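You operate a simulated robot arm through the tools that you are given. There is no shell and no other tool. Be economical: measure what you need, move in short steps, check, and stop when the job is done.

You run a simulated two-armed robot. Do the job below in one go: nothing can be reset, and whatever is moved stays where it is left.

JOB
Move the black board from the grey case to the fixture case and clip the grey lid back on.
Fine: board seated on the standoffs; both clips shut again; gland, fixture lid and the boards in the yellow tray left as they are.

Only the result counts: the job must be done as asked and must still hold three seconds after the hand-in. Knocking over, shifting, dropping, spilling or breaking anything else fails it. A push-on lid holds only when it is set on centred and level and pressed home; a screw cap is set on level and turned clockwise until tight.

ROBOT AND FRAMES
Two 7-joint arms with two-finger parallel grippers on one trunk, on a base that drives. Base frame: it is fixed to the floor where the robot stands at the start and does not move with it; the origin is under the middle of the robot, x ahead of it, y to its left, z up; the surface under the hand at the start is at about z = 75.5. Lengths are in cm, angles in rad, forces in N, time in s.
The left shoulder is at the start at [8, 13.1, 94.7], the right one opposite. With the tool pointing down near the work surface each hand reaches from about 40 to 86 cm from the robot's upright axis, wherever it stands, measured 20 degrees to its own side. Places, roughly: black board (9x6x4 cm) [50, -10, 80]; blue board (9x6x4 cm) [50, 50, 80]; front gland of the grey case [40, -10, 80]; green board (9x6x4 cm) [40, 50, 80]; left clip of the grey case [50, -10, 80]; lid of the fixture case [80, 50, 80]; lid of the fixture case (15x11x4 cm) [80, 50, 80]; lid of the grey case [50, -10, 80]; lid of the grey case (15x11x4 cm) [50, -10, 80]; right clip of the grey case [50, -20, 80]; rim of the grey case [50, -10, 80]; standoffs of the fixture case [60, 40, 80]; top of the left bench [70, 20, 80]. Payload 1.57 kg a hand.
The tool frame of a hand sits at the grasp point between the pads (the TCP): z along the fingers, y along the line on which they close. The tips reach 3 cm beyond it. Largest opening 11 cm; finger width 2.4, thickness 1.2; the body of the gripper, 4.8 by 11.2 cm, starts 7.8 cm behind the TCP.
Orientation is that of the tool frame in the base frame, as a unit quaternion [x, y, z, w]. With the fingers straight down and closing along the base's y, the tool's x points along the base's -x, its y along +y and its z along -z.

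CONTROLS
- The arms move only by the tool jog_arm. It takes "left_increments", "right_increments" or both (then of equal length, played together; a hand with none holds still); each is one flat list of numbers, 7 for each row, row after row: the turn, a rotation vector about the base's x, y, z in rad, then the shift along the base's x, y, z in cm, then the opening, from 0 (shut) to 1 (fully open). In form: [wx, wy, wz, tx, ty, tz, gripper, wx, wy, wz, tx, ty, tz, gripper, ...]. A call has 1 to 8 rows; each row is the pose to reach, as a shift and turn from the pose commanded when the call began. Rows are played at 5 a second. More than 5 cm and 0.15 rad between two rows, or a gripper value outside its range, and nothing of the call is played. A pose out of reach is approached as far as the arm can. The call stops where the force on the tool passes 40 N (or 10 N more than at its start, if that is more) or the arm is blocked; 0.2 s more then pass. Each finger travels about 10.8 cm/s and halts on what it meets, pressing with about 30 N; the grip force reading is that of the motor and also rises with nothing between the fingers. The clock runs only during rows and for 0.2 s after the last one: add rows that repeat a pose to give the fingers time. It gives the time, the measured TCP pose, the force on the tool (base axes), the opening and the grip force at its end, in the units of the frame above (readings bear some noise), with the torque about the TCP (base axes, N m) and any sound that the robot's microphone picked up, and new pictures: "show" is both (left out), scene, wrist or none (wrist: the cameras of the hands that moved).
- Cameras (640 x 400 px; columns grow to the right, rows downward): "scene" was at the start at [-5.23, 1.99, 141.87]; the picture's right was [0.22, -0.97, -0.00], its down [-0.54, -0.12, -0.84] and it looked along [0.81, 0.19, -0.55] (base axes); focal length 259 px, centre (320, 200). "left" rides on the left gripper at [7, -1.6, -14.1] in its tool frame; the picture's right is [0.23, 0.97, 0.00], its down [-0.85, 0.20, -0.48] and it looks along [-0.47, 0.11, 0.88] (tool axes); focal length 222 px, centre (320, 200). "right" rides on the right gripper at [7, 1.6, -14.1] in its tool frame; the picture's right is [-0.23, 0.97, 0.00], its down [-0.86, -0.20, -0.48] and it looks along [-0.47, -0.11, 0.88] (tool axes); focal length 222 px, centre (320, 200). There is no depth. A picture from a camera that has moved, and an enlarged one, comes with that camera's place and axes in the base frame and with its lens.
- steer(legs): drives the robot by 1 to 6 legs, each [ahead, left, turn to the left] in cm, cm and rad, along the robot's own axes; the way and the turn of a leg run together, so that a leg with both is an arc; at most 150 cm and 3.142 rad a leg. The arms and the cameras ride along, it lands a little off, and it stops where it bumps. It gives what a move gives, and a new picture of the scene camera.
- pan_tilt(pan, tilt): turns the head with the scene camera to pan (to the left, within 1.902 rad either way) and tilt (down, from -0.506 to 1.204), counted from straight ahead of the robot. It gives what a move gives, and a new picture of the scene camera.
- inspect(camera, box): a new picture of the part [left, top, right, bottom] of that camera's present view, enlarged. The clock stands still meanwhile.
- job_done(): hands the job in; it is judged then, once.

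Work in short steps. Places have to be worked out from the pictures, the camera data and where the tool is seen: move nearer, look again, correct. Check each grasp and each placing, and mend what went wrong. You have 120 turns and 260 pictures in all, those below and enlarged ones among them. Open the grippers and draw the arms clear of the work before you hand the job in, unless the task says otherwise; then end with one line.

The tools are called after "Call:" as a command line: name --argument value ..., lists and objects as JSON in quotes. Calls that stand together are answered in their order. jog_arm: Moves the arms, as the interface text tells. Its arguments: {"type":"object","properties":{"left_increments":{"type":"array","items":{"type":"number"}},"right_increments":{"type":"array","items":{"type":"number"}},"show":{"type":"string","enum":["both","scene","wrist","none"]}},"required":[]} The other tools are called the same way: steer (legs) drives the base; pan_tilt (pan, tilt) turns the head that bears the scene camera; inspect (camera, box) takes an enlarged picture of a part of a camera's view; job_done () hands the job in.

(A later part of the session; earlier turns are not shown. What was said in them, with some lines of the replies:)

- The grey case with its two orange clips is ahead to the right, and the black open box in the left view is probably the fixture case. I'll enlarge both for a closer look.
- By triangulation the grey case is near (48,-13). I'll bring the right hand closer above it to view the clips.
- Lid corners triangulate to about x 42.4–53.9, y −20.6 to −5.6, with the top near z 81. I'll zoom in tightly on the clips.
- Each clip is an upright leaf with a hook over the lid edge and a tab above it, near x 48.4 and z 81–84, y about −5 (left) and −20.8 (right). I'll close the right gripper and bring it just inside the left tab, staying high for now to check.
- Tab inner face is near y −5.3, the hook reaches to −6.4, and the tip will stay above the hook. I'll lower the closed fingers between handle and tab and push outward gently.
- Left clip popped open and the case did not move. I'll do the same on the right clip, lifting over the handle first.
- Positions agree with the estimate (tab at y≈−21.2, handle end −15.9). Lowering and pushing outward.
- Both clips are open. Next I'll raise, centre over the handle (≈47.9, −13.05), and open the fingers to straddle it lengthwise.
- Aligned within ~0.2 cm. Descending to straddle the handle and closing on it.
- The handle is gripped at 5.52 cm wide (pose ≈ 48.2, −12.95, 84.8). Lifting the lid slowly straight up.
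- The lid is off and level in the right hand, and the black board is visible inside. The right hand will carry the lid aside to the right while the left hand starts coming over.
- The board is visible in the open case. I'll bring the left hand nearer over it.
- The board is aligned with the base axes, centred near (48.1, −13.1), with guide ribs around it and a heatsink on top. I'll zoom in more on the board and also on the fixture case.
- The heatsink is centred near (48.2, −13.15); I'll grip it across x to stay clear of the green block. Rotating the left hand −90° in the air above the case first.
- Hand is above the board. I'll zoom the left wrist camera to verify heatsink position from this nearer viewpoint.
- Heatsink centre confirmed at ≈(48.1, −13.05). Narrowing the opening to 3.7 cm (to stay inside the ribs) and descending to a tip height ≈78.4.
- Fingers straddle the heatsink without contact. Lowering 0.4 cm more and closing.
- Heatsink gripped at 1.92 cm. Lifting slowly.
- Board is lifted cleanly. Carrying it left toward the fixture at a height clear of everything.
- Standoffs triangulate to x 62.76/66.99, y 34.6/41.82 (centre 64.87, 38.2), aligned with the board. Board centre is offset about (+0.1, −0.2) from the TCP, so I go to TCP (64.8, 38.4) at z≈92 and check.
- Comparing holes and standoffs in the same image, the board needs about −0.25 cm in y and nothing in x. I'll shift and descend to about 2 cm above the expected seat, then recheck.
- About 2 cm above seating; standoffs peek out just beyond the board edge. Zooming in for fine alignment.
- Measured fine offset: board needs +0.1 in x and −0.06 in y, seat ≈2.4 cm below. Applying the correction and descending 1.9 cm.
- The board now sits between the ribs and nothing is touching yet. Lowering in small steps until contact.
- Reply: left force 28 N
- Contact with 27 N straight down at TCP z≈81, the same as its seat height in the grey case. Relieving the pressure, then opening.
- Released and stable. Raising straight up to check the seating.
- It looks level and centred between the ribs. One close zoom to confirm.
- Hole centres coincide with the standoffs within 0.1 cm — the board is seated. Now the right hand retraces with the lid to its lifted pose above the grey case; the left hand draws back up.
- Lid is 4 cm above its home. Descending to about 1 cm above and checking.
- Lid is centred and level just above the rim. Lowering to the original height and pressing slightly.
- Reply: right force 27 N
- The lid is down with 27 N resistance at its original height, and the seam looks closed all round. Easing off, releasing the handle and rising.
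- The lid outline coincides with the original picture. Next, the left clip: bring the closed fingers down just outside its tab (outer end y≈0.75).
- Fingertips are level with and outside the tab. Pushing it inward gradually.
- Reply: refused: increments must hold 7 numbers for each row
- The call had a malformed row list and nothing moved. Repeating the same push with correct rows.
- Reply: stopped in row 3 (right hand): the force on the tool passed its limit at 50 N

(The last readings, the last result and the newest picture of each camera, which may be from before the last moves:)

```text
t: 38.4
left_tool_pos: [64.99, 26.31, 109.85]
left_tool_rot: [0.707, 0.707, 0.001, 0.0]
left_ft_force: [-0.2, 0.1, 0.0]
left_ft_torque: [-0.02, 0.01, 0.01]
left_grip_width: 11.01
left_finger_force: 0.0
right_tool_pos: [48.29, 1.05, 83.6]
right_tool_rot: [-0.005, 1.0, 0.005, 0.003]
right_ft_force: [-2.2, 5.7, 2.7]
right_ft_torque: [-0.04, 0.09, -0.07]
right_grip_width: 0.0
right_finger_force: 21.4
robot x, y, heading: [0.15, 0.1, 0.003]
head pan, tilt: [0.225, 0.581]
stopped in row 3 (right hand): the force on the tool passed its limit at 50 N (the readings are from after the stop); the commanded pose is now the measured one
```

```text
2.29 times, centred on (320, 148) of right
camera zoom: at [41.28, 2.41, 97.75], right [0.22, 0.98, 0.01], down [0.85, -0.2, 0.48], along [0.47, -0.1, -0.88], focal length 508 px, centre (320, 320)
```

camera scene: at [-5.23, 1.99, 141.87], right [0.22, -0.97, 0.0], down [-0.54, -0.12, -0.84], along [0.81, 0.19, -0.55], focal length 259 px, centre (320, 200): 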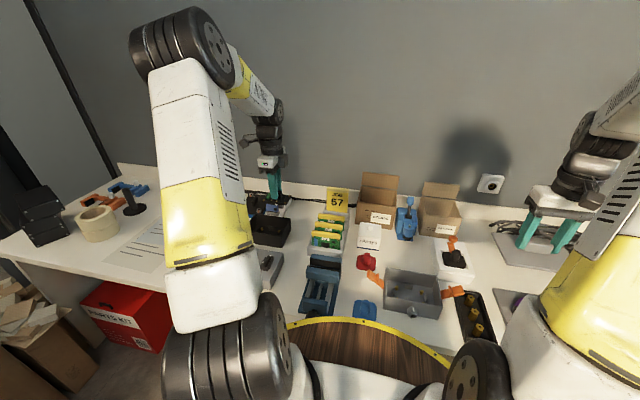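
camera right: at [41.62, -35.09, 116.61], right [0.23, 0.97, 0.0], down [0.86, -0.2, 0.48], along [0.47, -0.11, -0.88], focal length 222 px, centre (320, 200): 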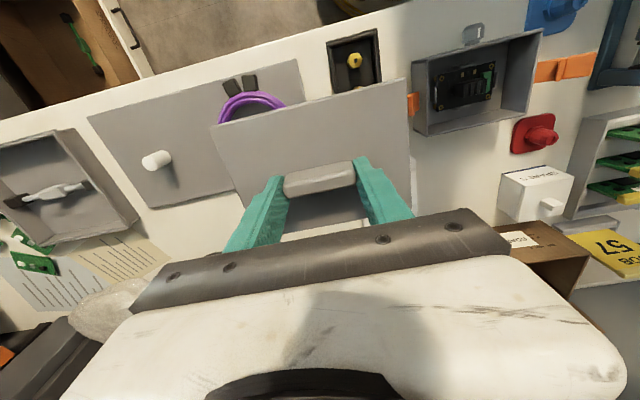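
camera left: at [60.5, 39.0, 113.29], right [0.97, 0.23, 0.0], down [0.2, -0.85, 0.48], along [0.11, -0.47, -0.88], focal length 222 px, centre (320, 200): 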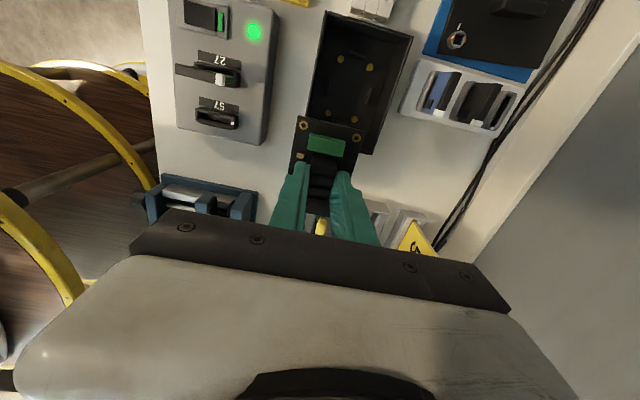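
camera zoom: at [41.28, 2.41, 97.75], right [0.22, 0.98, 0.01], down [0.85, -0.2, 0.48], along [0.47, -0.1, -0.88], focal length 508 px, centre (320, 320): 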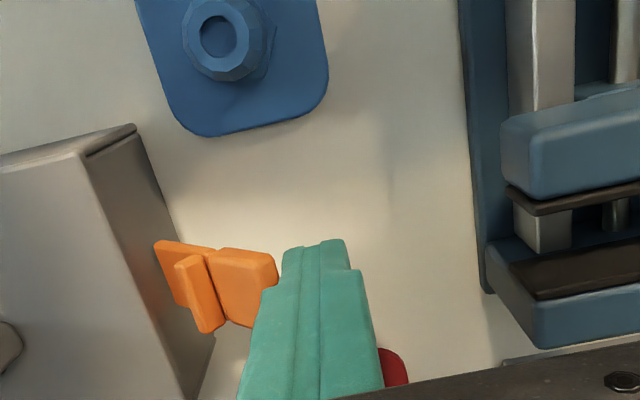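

The fast contact tripped the force limit, but nothing shifted. I'll push again much more slowly.

Call:
jog_arm --right_increments '[0, 0, 0, 0, -0.3, 0, 0, 0, 0, 0, 0, -0.6, 0, 0, 0, 0, 0, 0, -0.9, 0, 0, 0, 0, 0, 0, -1.2, 0, 0, 0, 0, 0, 0, -1.5, 0, 0, 0, 0, 0, 0, -1.8, 0, 0, 0, 0, 0, 0, -2.1, 0, 0, 0, 0, 0, 0, -2.4, 0, 0]' --show "none"

Call:
inspect --camera "scene" --box '[365, 240, 455, 320]'

Call:
inspect --camera "right" --box '[180, 60, 460, 235]'

```text
t: 39.2
left_tool_pos: [65.03, 26.46, 109.86]
left_tool_rot: [0.707, 0.707, 0.0, 0.0]
left_ft_force: [-0.2, 0.5, -0.5]
left_ft_torque: [-0.04, -0.02, 0.01]
left_grip_width: 11.0
left_finger_force: 0.1
right_tool_pos: [48.33, 0.76, 83.79]
right_tool_rot: [-0.007, 1.0, 0.008, 0.005]
right_ft_force: [-1.9, 4.5, 3.1]
right_ft_torque: [0.01, 0.08, -0.02]
right_grip_width: 0.0
right_finger_force: 21.2
robot x, y, heading: [-0.17, -0.17, 0.003]
head pan, tilt: [0.225, 0.581]
stopped in row 3 (right hand): the force on the tool passed its limit at 43 N (the readings are from after the stop); the commanded pose is now the measured one
```

```text
5.00 times, centred on (410, 280) of scene
camera zoom: at [-5.28, 2.08, 141.87], right [0.22, -0.97, 0.0], down [-0.54, -0.12, -0.84], along [0.81, 0.19, -0.55], focal length 1296 px, centre (-130, -200)
```

zoom: 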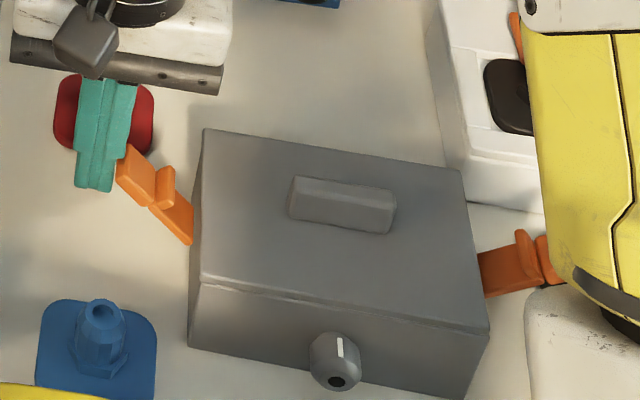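

```text
2.29 times, centred on (320, 148) of right
camera zoom: at [41.27, 2.11, 97.85], right [0.21, 0.98, 0.02], down [0.85, -0.2, 0.48], along [0.48, -0.09, -0.88], focal length 508 px, centre (320, 320)
```

zoom: 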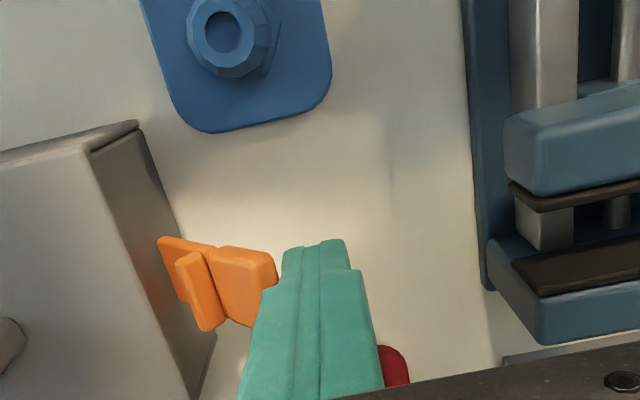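

The tab barely turns: the finger face is rubbing and friction stops the tab tip from rising. I'll push along the tab's arc instead (inward and up together).

Call:
jog_arm --right_increments '[0, 0, 0, 0, -0.38, 0.27, 0, 0, 0, 0, 0, -0.78, 0.51, 0, 0, 0, 0, 0, -1.2, 0.72, 0, 0, 0, 0, 0, -1.63, 0.9, 0, 0, 0, 0, 0, -2.08, 1.05, 0, 0, 0, 0, 0, -2.53, 1.17, 0, 0, 0, 0, 0, -2.99, 1.27, 0]' --show "none"

Call:
inspect --camera "scene" --box '[365, 240, 455, 320]'

Call:
inspect --camera "right" --box '[180, 60, 460, 235]'

```text
t: 40.8
left_tool_pos: [65.07, 26.62, 109.9]
left_tool_rot: [0.706, 0.708, 0.0, -0.001]
left_ft_force: [0.1, 1.0, -0.2]
left_ft_torque: [-0.01, -0.01, 0.02]
left_grip_width: 11.01
left_finger_force: 0.0
right_tool_pos: [48.44, -2.31, 84.9]
right_tool_rot: [-0.005, 1.0, 0.008, 0.004]
right_ft_force: [0.1, -0.4, 0.0]
right_ft_torque: [-0.01, 0.0, 0.0]
right_grip_width: 0.0
right_finger_force: 21.7
robot x, y, heading: [-0.02, 0.09, 0.001]
head pan, tilt: [0.225, 0.581]
```

```text
5.00 times, centred on (410, 280) of scene
camera zoom: at [-5.25, 2.05, 141.87], right [0.22, -0.97, 0.0], down [-0.54, -0.12, -0.84], along [0.81, 0.19, -0.55], focal length 1296 px, centre (-130, -200)
```

zoom: 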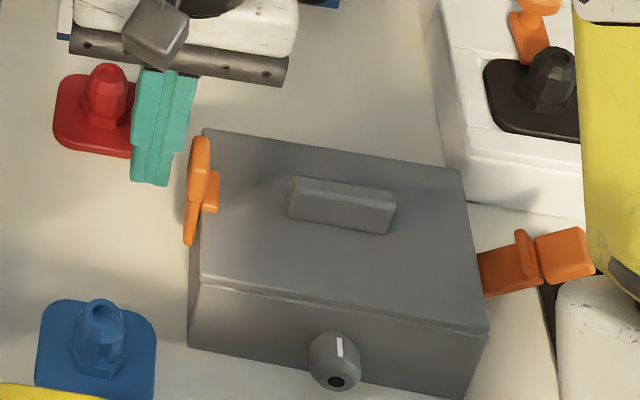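

```text
2.29 times, centred on (320, 148) of right
camera zoom: at [41.41, -0.99, 99.04], right [0.21, 0.98, 0.02], down [0.85, -0.2, 0.48], along [0.47, -0.09, -0.88], focal length 508 px, centre (320, 320)
```

zoom: 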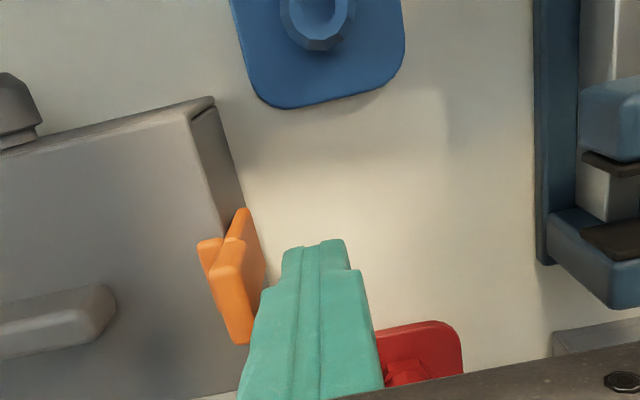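

The left clip snapped shut, matching its original look. Raising and moving over to the outside of the right clip, staying high to measure.

Call:
jog_arm --right_increments '[0, 0, 0, 0, 0.6, 3, 0, 0, 0, 0, 0, -2, 6, 0, 0, 0, 0, 0, -7, 6, 0, 0, 0, 0, 0, -12, 6, 0, 0, 0, 0, 0, -17, 6, 0, 0, 0, 0, 0, -22, 6, 0, 0, 0, 0, 0, -26.7, 5, 0, 0, 0, 0, 0, -26.7, 4, 0]' --show "none"

Call:
inspect --camera "scene" --box '[385, 240, 485, 330]'

Call:
inspect --camera "right" --box '[180, 60, 460, 235]'

```text
t: 42.6
left_tool_pos: [65.01, 26.51, 109.86]
left_tool_rot: [0.707, 0.708, 0.0, 0.001]
left_ft_force: [-0.8, 0.3, 0.2]
left_ft_torque: [0.01, -0.02, -0.01]
left_grip_width: 10.98
left_finger_force: 0.1
right_tool_pos: [48.29, -29.35, 88.95]
right_tool_rot: [-0.006, 1.0, 0.007, 0.004]
right_ft_force: [-0.2, -0.5, 0.1]
right_ft_torque: [0.0, -0.02, -0.03]
right_grip_width: 0.03
right_finger_force: 21.6
robot x, y, heading: [0.38, -0.04, 0.002]
head pan, tilt: [0.225, 0.581]
```

```text
4.44 times, centred on (435, 285) of scene
camera zoom: at [-5.26, 2.04, 141.87], right [0.22, -0.97, 0.0], down [-0.54, -0.12, -0.84], along [0.81, 0.19, -0.55], focal length 1152 px, centre (-191, -178)
```

zoom: 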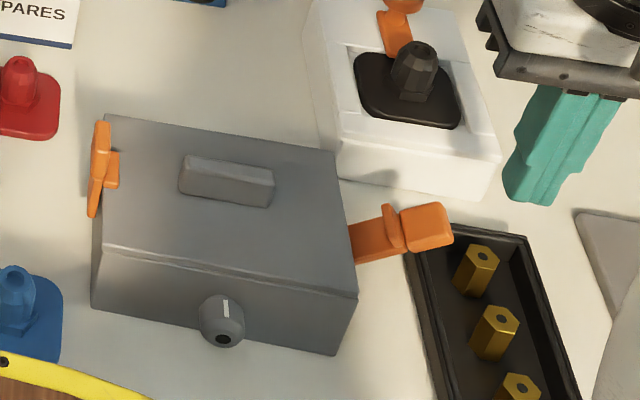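

```text
2.29 times, centred on (320, 148) of right
camera zoom: at [41.19, -27.97, 102.95], right [0.21, 0.98, 0.02], down [0.85, -0.2, 0.48], along [0.48, -0.09, -0.88], focal length 508 px, centre (320, 320)
```

zoom: 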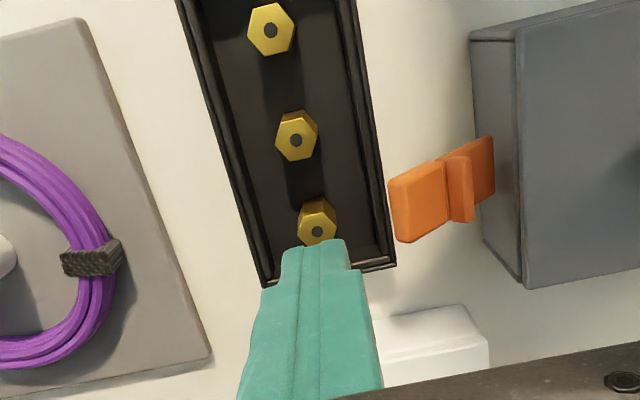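

Tab outer end ≈ y −25.8, z ≈81; a brass post stands at (48.9, −29.4), so I'll keep the tips above z 80. Lowering just outside the tab.

Call:
jog_arm --right_increments '[0, 0, 0, -0.1, 1.5, -1.5, 0, 0, 0, 0, -0.2, 1.65, -3.5, 0, 0, 0, 0, -0.2, 1.65, -5, 0, 0, 0, 0, -0.2, 1.65, -5.8, 0, 0, 0, 0, -0.2, 1.65, -5.8, 0]' --show "none"

Call:
inspect --camera "scene" --box '[405, 250, 465, 310]'

Call:
inspect --camera "right" --box '[220, 80, 420, 205]'

```text
t: 43.8
left_tool_pos: [64.94, 26.51, 109.9]
left_tool_rot: [0.706, 0.708, 0.0, 0.0]
left_ft_force: [0.1, 0.6, 0.8]
left_ft_torque: [-0.02, 0.02, -0.02]
left_grip_width: 11.01
left_finger_force: 0.1
right_tool_pos: [48.13, -27.49, 83.18]
right_tool_rot: [-0.006, 1.0, 0.008, 0.004]
right_ft_force: [-0.9, -0.5, -0.2]
right_ft_torque: [0.02, 0.0, 0.0]
right_grip_width: 0.0
right_finger_force: 21.1
robot x, y, heading: [-0.14, 0.32, 0.002]
head pan, tilt: [0.225, 0.581]
```

```text
6.67 times, centred on (435, 280) of scene
camera zoom: at [-5.25, 2.04, 141.87], right [0.22, -0.97, 0.0], down [-0.54, -0.12, -0.84], along [0.81, 0.19, -0.55], focal length 1729 px, centre (-447, -333)
```

zoom: 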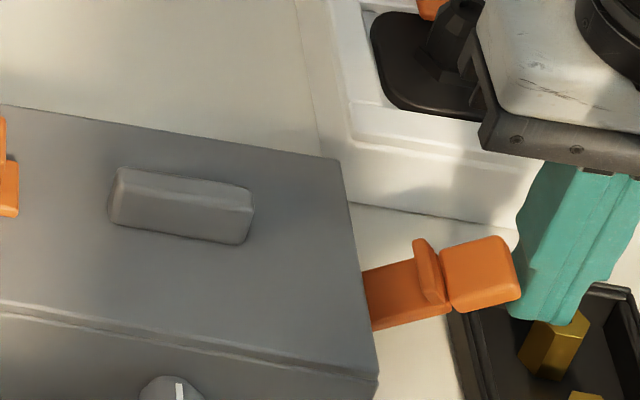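

```text
3.20 times, centred on (320, 142) of right
camera zoom: at [41.18, -26.12, 97.27], right [0.21, 0.98, 0.02], down [0.85, -0.2, 0.48], along [0.47, -0.09, -0.88], focal length 711 px, centre (320, 384)
```

zoom: 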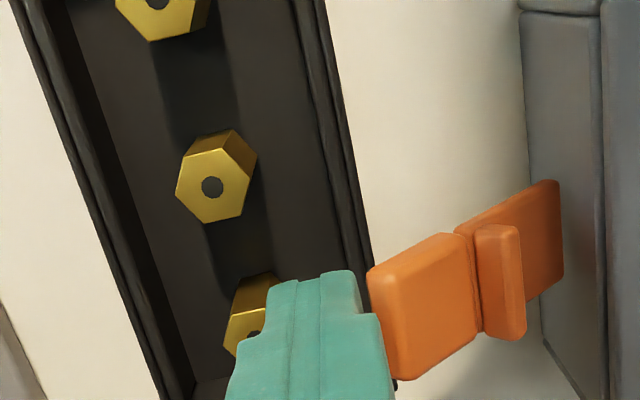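

The fingertip is right beside the tab end with its tip below it. Pushing along the arc, inward and up.

Call:
jog_arm --right_increments '[0, 0, 0, 0, 0.4, 0.1, 0, 0, 0, 0, 0, 0.75, 0.5, 0, 0, 0, 0, 0, 1.1, 0.9, 0, 0, 0, 0, 0, 1.5, 1.25, 0, 0, 0, 0, 0, 1.95, 1.55, 0, 0, 0, 0, 0, 2.4, 1.85, 0, 0, 0, 0, 0, 2.9, 2.1, 0]' --show "none"

Call:
inspect --camera "scene" --box '[385, 240, 465, 310]'

Call:
inspect --camera "right" --box '[220, 80, 420, 205]'

```text
t: 45.4
left_tool_pos: [64.95, 26.45, 109.88]
left_tool_rot: [0.706, 0.708, 0.0, 0.0]
left_ft_force: [-0.1, -0.9, 0.1]
left_ft_torque: [0.01, 0.0, -0.01]
left_grip_width: 10.99
left_finger_force: 0.1
right_tool_pos: [48.05, -24.46, 85.36]
right_tool_rot: [-0.006, 1.0, 0.008, 0.004]
right_ft_force: [0.0, 0.0, -0.6]
right_ft_torque: [0.01, 0.03, 0.04]
right_grip_width: 0.0
right_finger_force: 21.3
robot x, y, heading: [0.27, -0.04, 0.005]
head pan, tilt: [0.225, 0.581]
```

```text
5.71 times, centred on (425, 275) of scene
camera zoom: at [-5.25, 2.04, 141.87], right [0.22, -0.97, 0.0], down [-0.54, -0.12, -0.84], along [0.81, 0.19, -0.55], focal length 1482 px, centre (-280, -229)
```

zoom: 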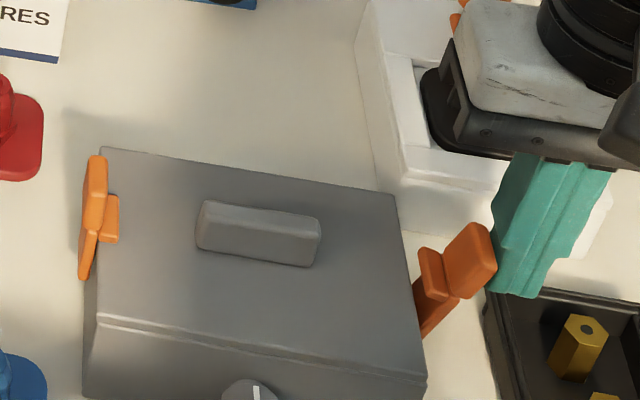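

```text
3.20 times, centred on (320, 142) of right
camera zoom: at [41.04, -23.1, 99.43], right [0.21, 0.98, 0.02], down [0.85, -0.2, 0.48], along [0.47, -0.09, -0.88], focal length 711 px, centre (320, 384)
```

zoom: 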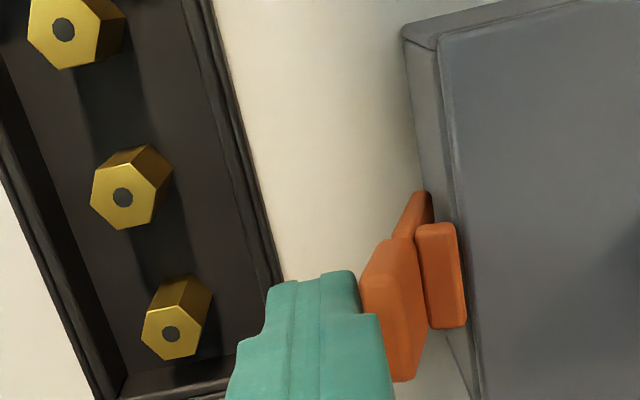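

The clip is rotating well, about 28° left. Continuing until it snaps.

Call:
jog_arm --right_increments '[0, 0, 0, 0, 0.45, 0.15, 0, 0, 0, 0, 0, 0.9, 0.3, 0, 0, 0, 0, 0, 1.35, 0.35, 0, 0, 0, 0, 0, 1.8, 0.4, 0, 0, 0, 0, 0, 2.2, 0.4, 0]' --show "none"

Call:
inspect --camera "scene" --box '[385, 240, 465, 310]'

Call:
inspect --camera "right" --box '[220, 80, 420, 205]'

```text
t: 46.6
left_tool_pos: [65.05, 26.38, 109.87]
left_tool_rot: [0.707, 0.708, 0.0, -0.001]
left_ft_force: [0.1, -1.9, -0.4]
left_ft_torque: [-0.01, 0.0, -0.01]
left_grip_width: 10.98
left_finger_force: 0.0
right_tool_pos: [48.06, -22.65, 85.74]
right_tool_rot: [-0.004, 1.0, 0.007, 0.005]
right_ft_force: [2.8, -21.6, -8.8]
right_ft_torque: [-0.71, -0.11, -0.09]
right_grip_width: 0.03
right_finger_force: 21.1
robot x, y, heading: [0.08, 0.03, -0.003]
head pan, tilt: [0.225, 0.581]
```

```text
5.71 times, centred on (425, 275) of scene
camera zoom: at [-5.21, 1.94, 141.87], right [0.22, -0.97, 0.0], down [-0.54, -0.12, -0.84], along [0.81, 0.19, -0.55], focal length 1482 px, centre (-280, -229)
```

zoom: 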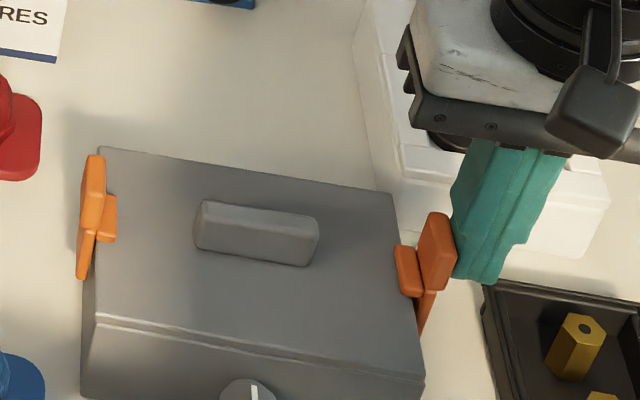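

```text
3.20 times, centred on (320, 142) of right
camera zoom: at [41.03, -21.21, 99.82], right [0.22, 0.98, 0.02], down [0.85, -0.2, 0.48], along [0.47, -0.09, -0.88], focal length 711 px, centre (320, 384)
```

zoom: 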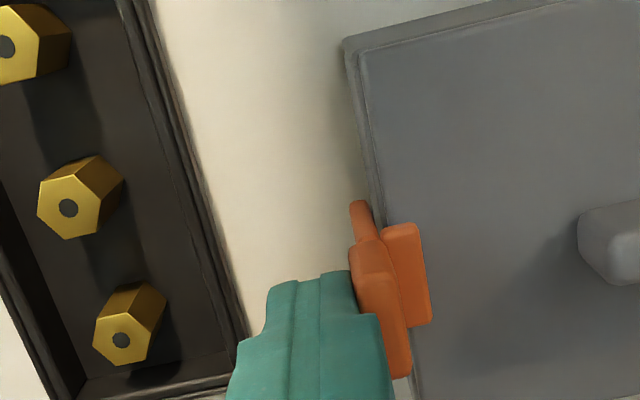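

The right clip appears shut and is pushing back with ~22 N. Backing off and inspecting both clips from above.

Call:
jog_arm --right_increments '[0, 0, 0, 0, -1, 0, 0, 0, 0, 0, 0, -2, 2, 0, 0, 0, 0, 0, -2, 6, 0, 0, 0, 0, -2, 0, 10, 0, 0, 0, 0, -4, 4, 14, 0.4, 0, 0, 0, -6, 8, 17, 0.8]' --show "none"

Call:
inspect --camera "scene" --box '[375, 250, 455, 330]'

Call:
inspect --camera "right" --box '[265, 110, 400, 210]'

```text
refused: row 5 steps farther than a row can; nothing moved
```

```text
5.00 times, centred on (415, 290) of scene
camera zoom: at [-5.21, 1.94, 141.87], right [0.22, -0.97, 0.0], down [-0.54, -0.12, -0.84], along [0.81, 0.19, -0.55], focal length 1296 px, centre (-155, -250)
```

zoom: 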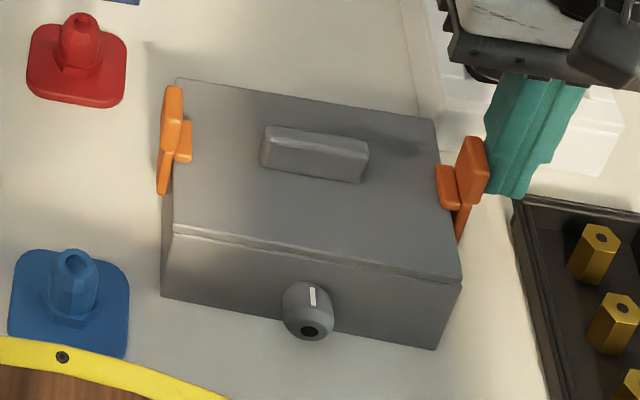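

```text
4.00 times, centred on (332, 160) of right
camera zoom: at [41.03, -21.21, 99.82], right [0.22, 0.98, 0.02], down [0.85, -0.2, 0.48], along [0.47, -0.09, -0.88], focal length 888 px, centre (270, 360)
```

zoom: 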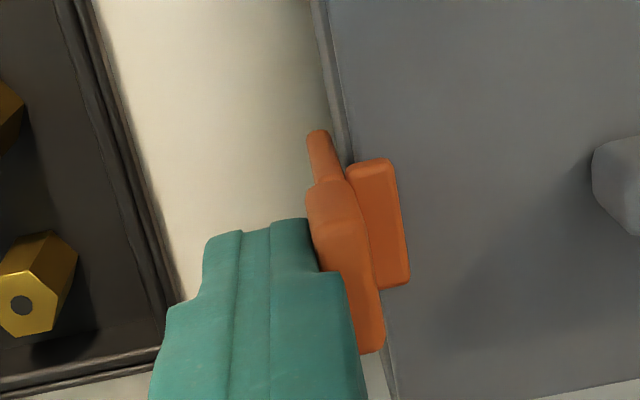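

One step was too long, so nothing moved; the view already matches the original. Backing off with shorter steps.

Call:
jog_arm --right_increments '[0, 0, 0, 0, -1, 0, 0, 0, 0, 0, 0, -2, 2, 0, 0, 0, 0, 0, -2, 6, 0, 0, 0, 0, -1, 0, 9.5, 0, 0, 0, 0, -3, 3, 12, 0.3, 0, 0, 0, -5, 6, 14.5, 0.6, 0, 0, 0, -6, 9, 16, 0.9]' --show "none"

Call:
inspect --camera "scene" --box '[375, 250, 455, 330]'

Call:
inspect --camera "right" --box '[265, 110, 400, 210]'

```text
t: 48.2
left_tool_pos: [65.09, 26.46, 109.88]
left_tool_rot: [0.707, 0.707, 0.0, 0.0]
left_ft_force: [-0.4, 0.2, -0.7]
left_ft_torque: [0.01, 0.05, 0.02]
left_grip_width: 11.0
left_finger_force: 0.1
right_tool_pos: [41.98, -13.31, 101.76]
right_tool_rot: [-0.006, 1.0, 0.008, 0.004]
right_ft_force: [0.3, -0.2, -0.3]
right_ft_torque: [0.01, -0.03, -0.01]
right_grip_width: 9.87
right_finger_force: 0.1
robot x, y, heading: [-0.24, 0.39, 0.002]
head pan, tilt: [0.225, 0.581]
```

```text
5.00 times, centred on (415, 290) of scene
camera zoom: at [-5.23, 2.02, 141.87], right [0.22, -0.97, 0.0], down [-0.54, -0.12, -0.84], along [0.81, 0.19, -0.55], focal length 1296 px, centre (-155, -250)
```

zoom: 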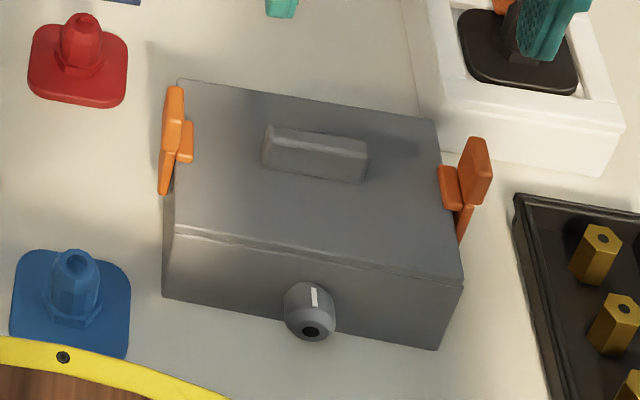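

```text
4.00 times, centred on (332, 160) of right
camera zoom: at [35.01, -12.0, 115.79], right [0.22, 0.98, 0.02], down [0.85, -0.2, 0.48], along [0.47, -0.09, -0.88], focal length 888 px, centre (270, 360)
```

zoom: 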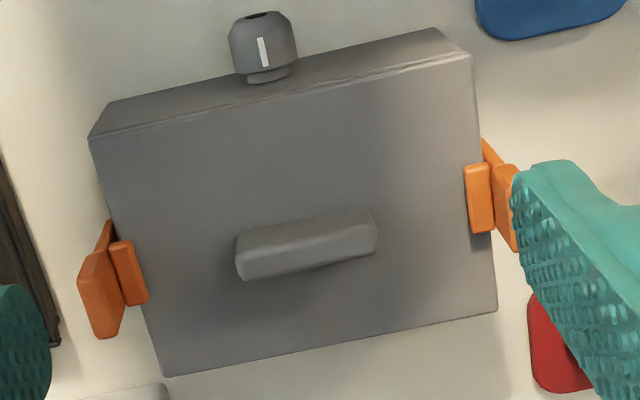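

Case, lid and both clips match the original pictures. A last check of the board in the fixture from the left camera, and the right hand moves farther back.

Call:
jog_arm --right_increments '[0, 0, 0, 1, -4, 2, 1, 0, 0, 0, 2, -8, 4, 1, 0, 0, 0, 3, -12, 7, 1, 0, 0, 0, 4, -15, 10, 1]' --show "scene"

Call:
inspect --camera "left" --box '[260, 0, 420, 130]'

```text
refused: row 3 steps farther than a row can; nothing moved
```

```text
3.08 times, centred on (340, 65) of left
camera zoom: at [63.38, 33.34, 124.06], right [0.97, 0.23, 0.0], down [0.2, -0.85, 0.48], along [0.11, -0.47, -0.88], focal length 684 px, centre (258, 615)
```

zoom: 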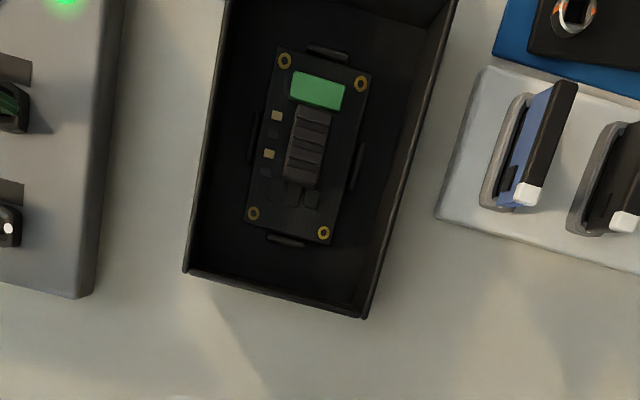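

The board sits level and centred on its standoffs. Retrying the retreat with shorter steps.

Call:
jog_arm --right_increments '[0, 0, 0, 1, -3, 3, 1, 0, 0, 0, 2, -6, 6, 1, 0, 0, 0, 3, -9, 9, 1, 0, 0, 0, 4, -12, 12, 1]' --show "scene"

Call:
inspect --camera "scene" --box '[375, 250, 455, 330]'

```text
t: 49.2
left_tool_pos: [64.96, 26.58, 109.94]
left_tool_rot: [0.707, 0.707, -0.001, 0.0]
left_ft_force: [-1.1, 1.2, -0.2]
left_ft_torque: [-0.02, -0.01, 0.05]
left_grip_width: 10.99
left_finger_force: 0.1
right_tool_pos: [46.04, -25.27, 113.63]
right_tool_rot: [-0.007, 1.0, 0.008, 0.004]
right_ft_force: [-0.4, 0.1, 0.0]
right_ft_torque: [0.0, 0.01, 0.02]
right_grip_width: 11.01
right_finger_force: 0.2
robot x, y, heading: [-0.35, 0.33, 0.001]
head pan, tilt: [0.225, 0.581]
camera scene: at [-5.25, 2.06, 141.87], right [0.22, -0.97, 0.0], down [-0.54, -0.12, -0.84], along [0.81, 0.19, -0.55], focal length 259 px, centre (320, 200)
```

scene: 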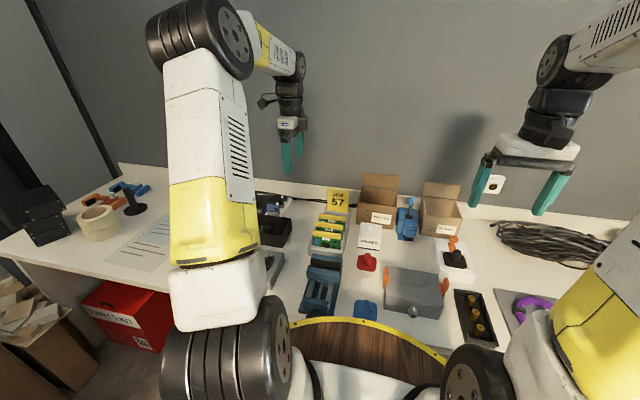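

```text
5.00 times, centred on (415, 290) of scene
camera zoom: at [-5.25, 2.06, 141.87], right [0.22, -0.97, 0.0], down [-0.54, -0.12, -0.84], along [0.81, 0.19, -0.55], focal length 1296 px, centre (-155, -250)
```

zoom: 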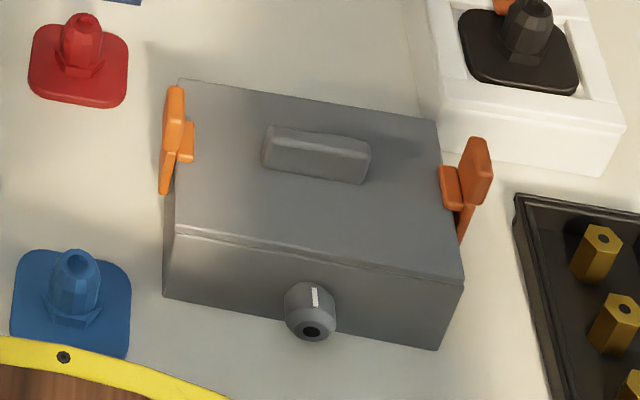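

Everything is in place, both grippers are open and the arms are clear, so I hand the job in.

Call:
job_done

```text
The job is handed in.
```

I moved the black board onto the fixture case's standoffs, put the grey lid back on and shut both clips; in the last pictures I saw nothing else out of place.
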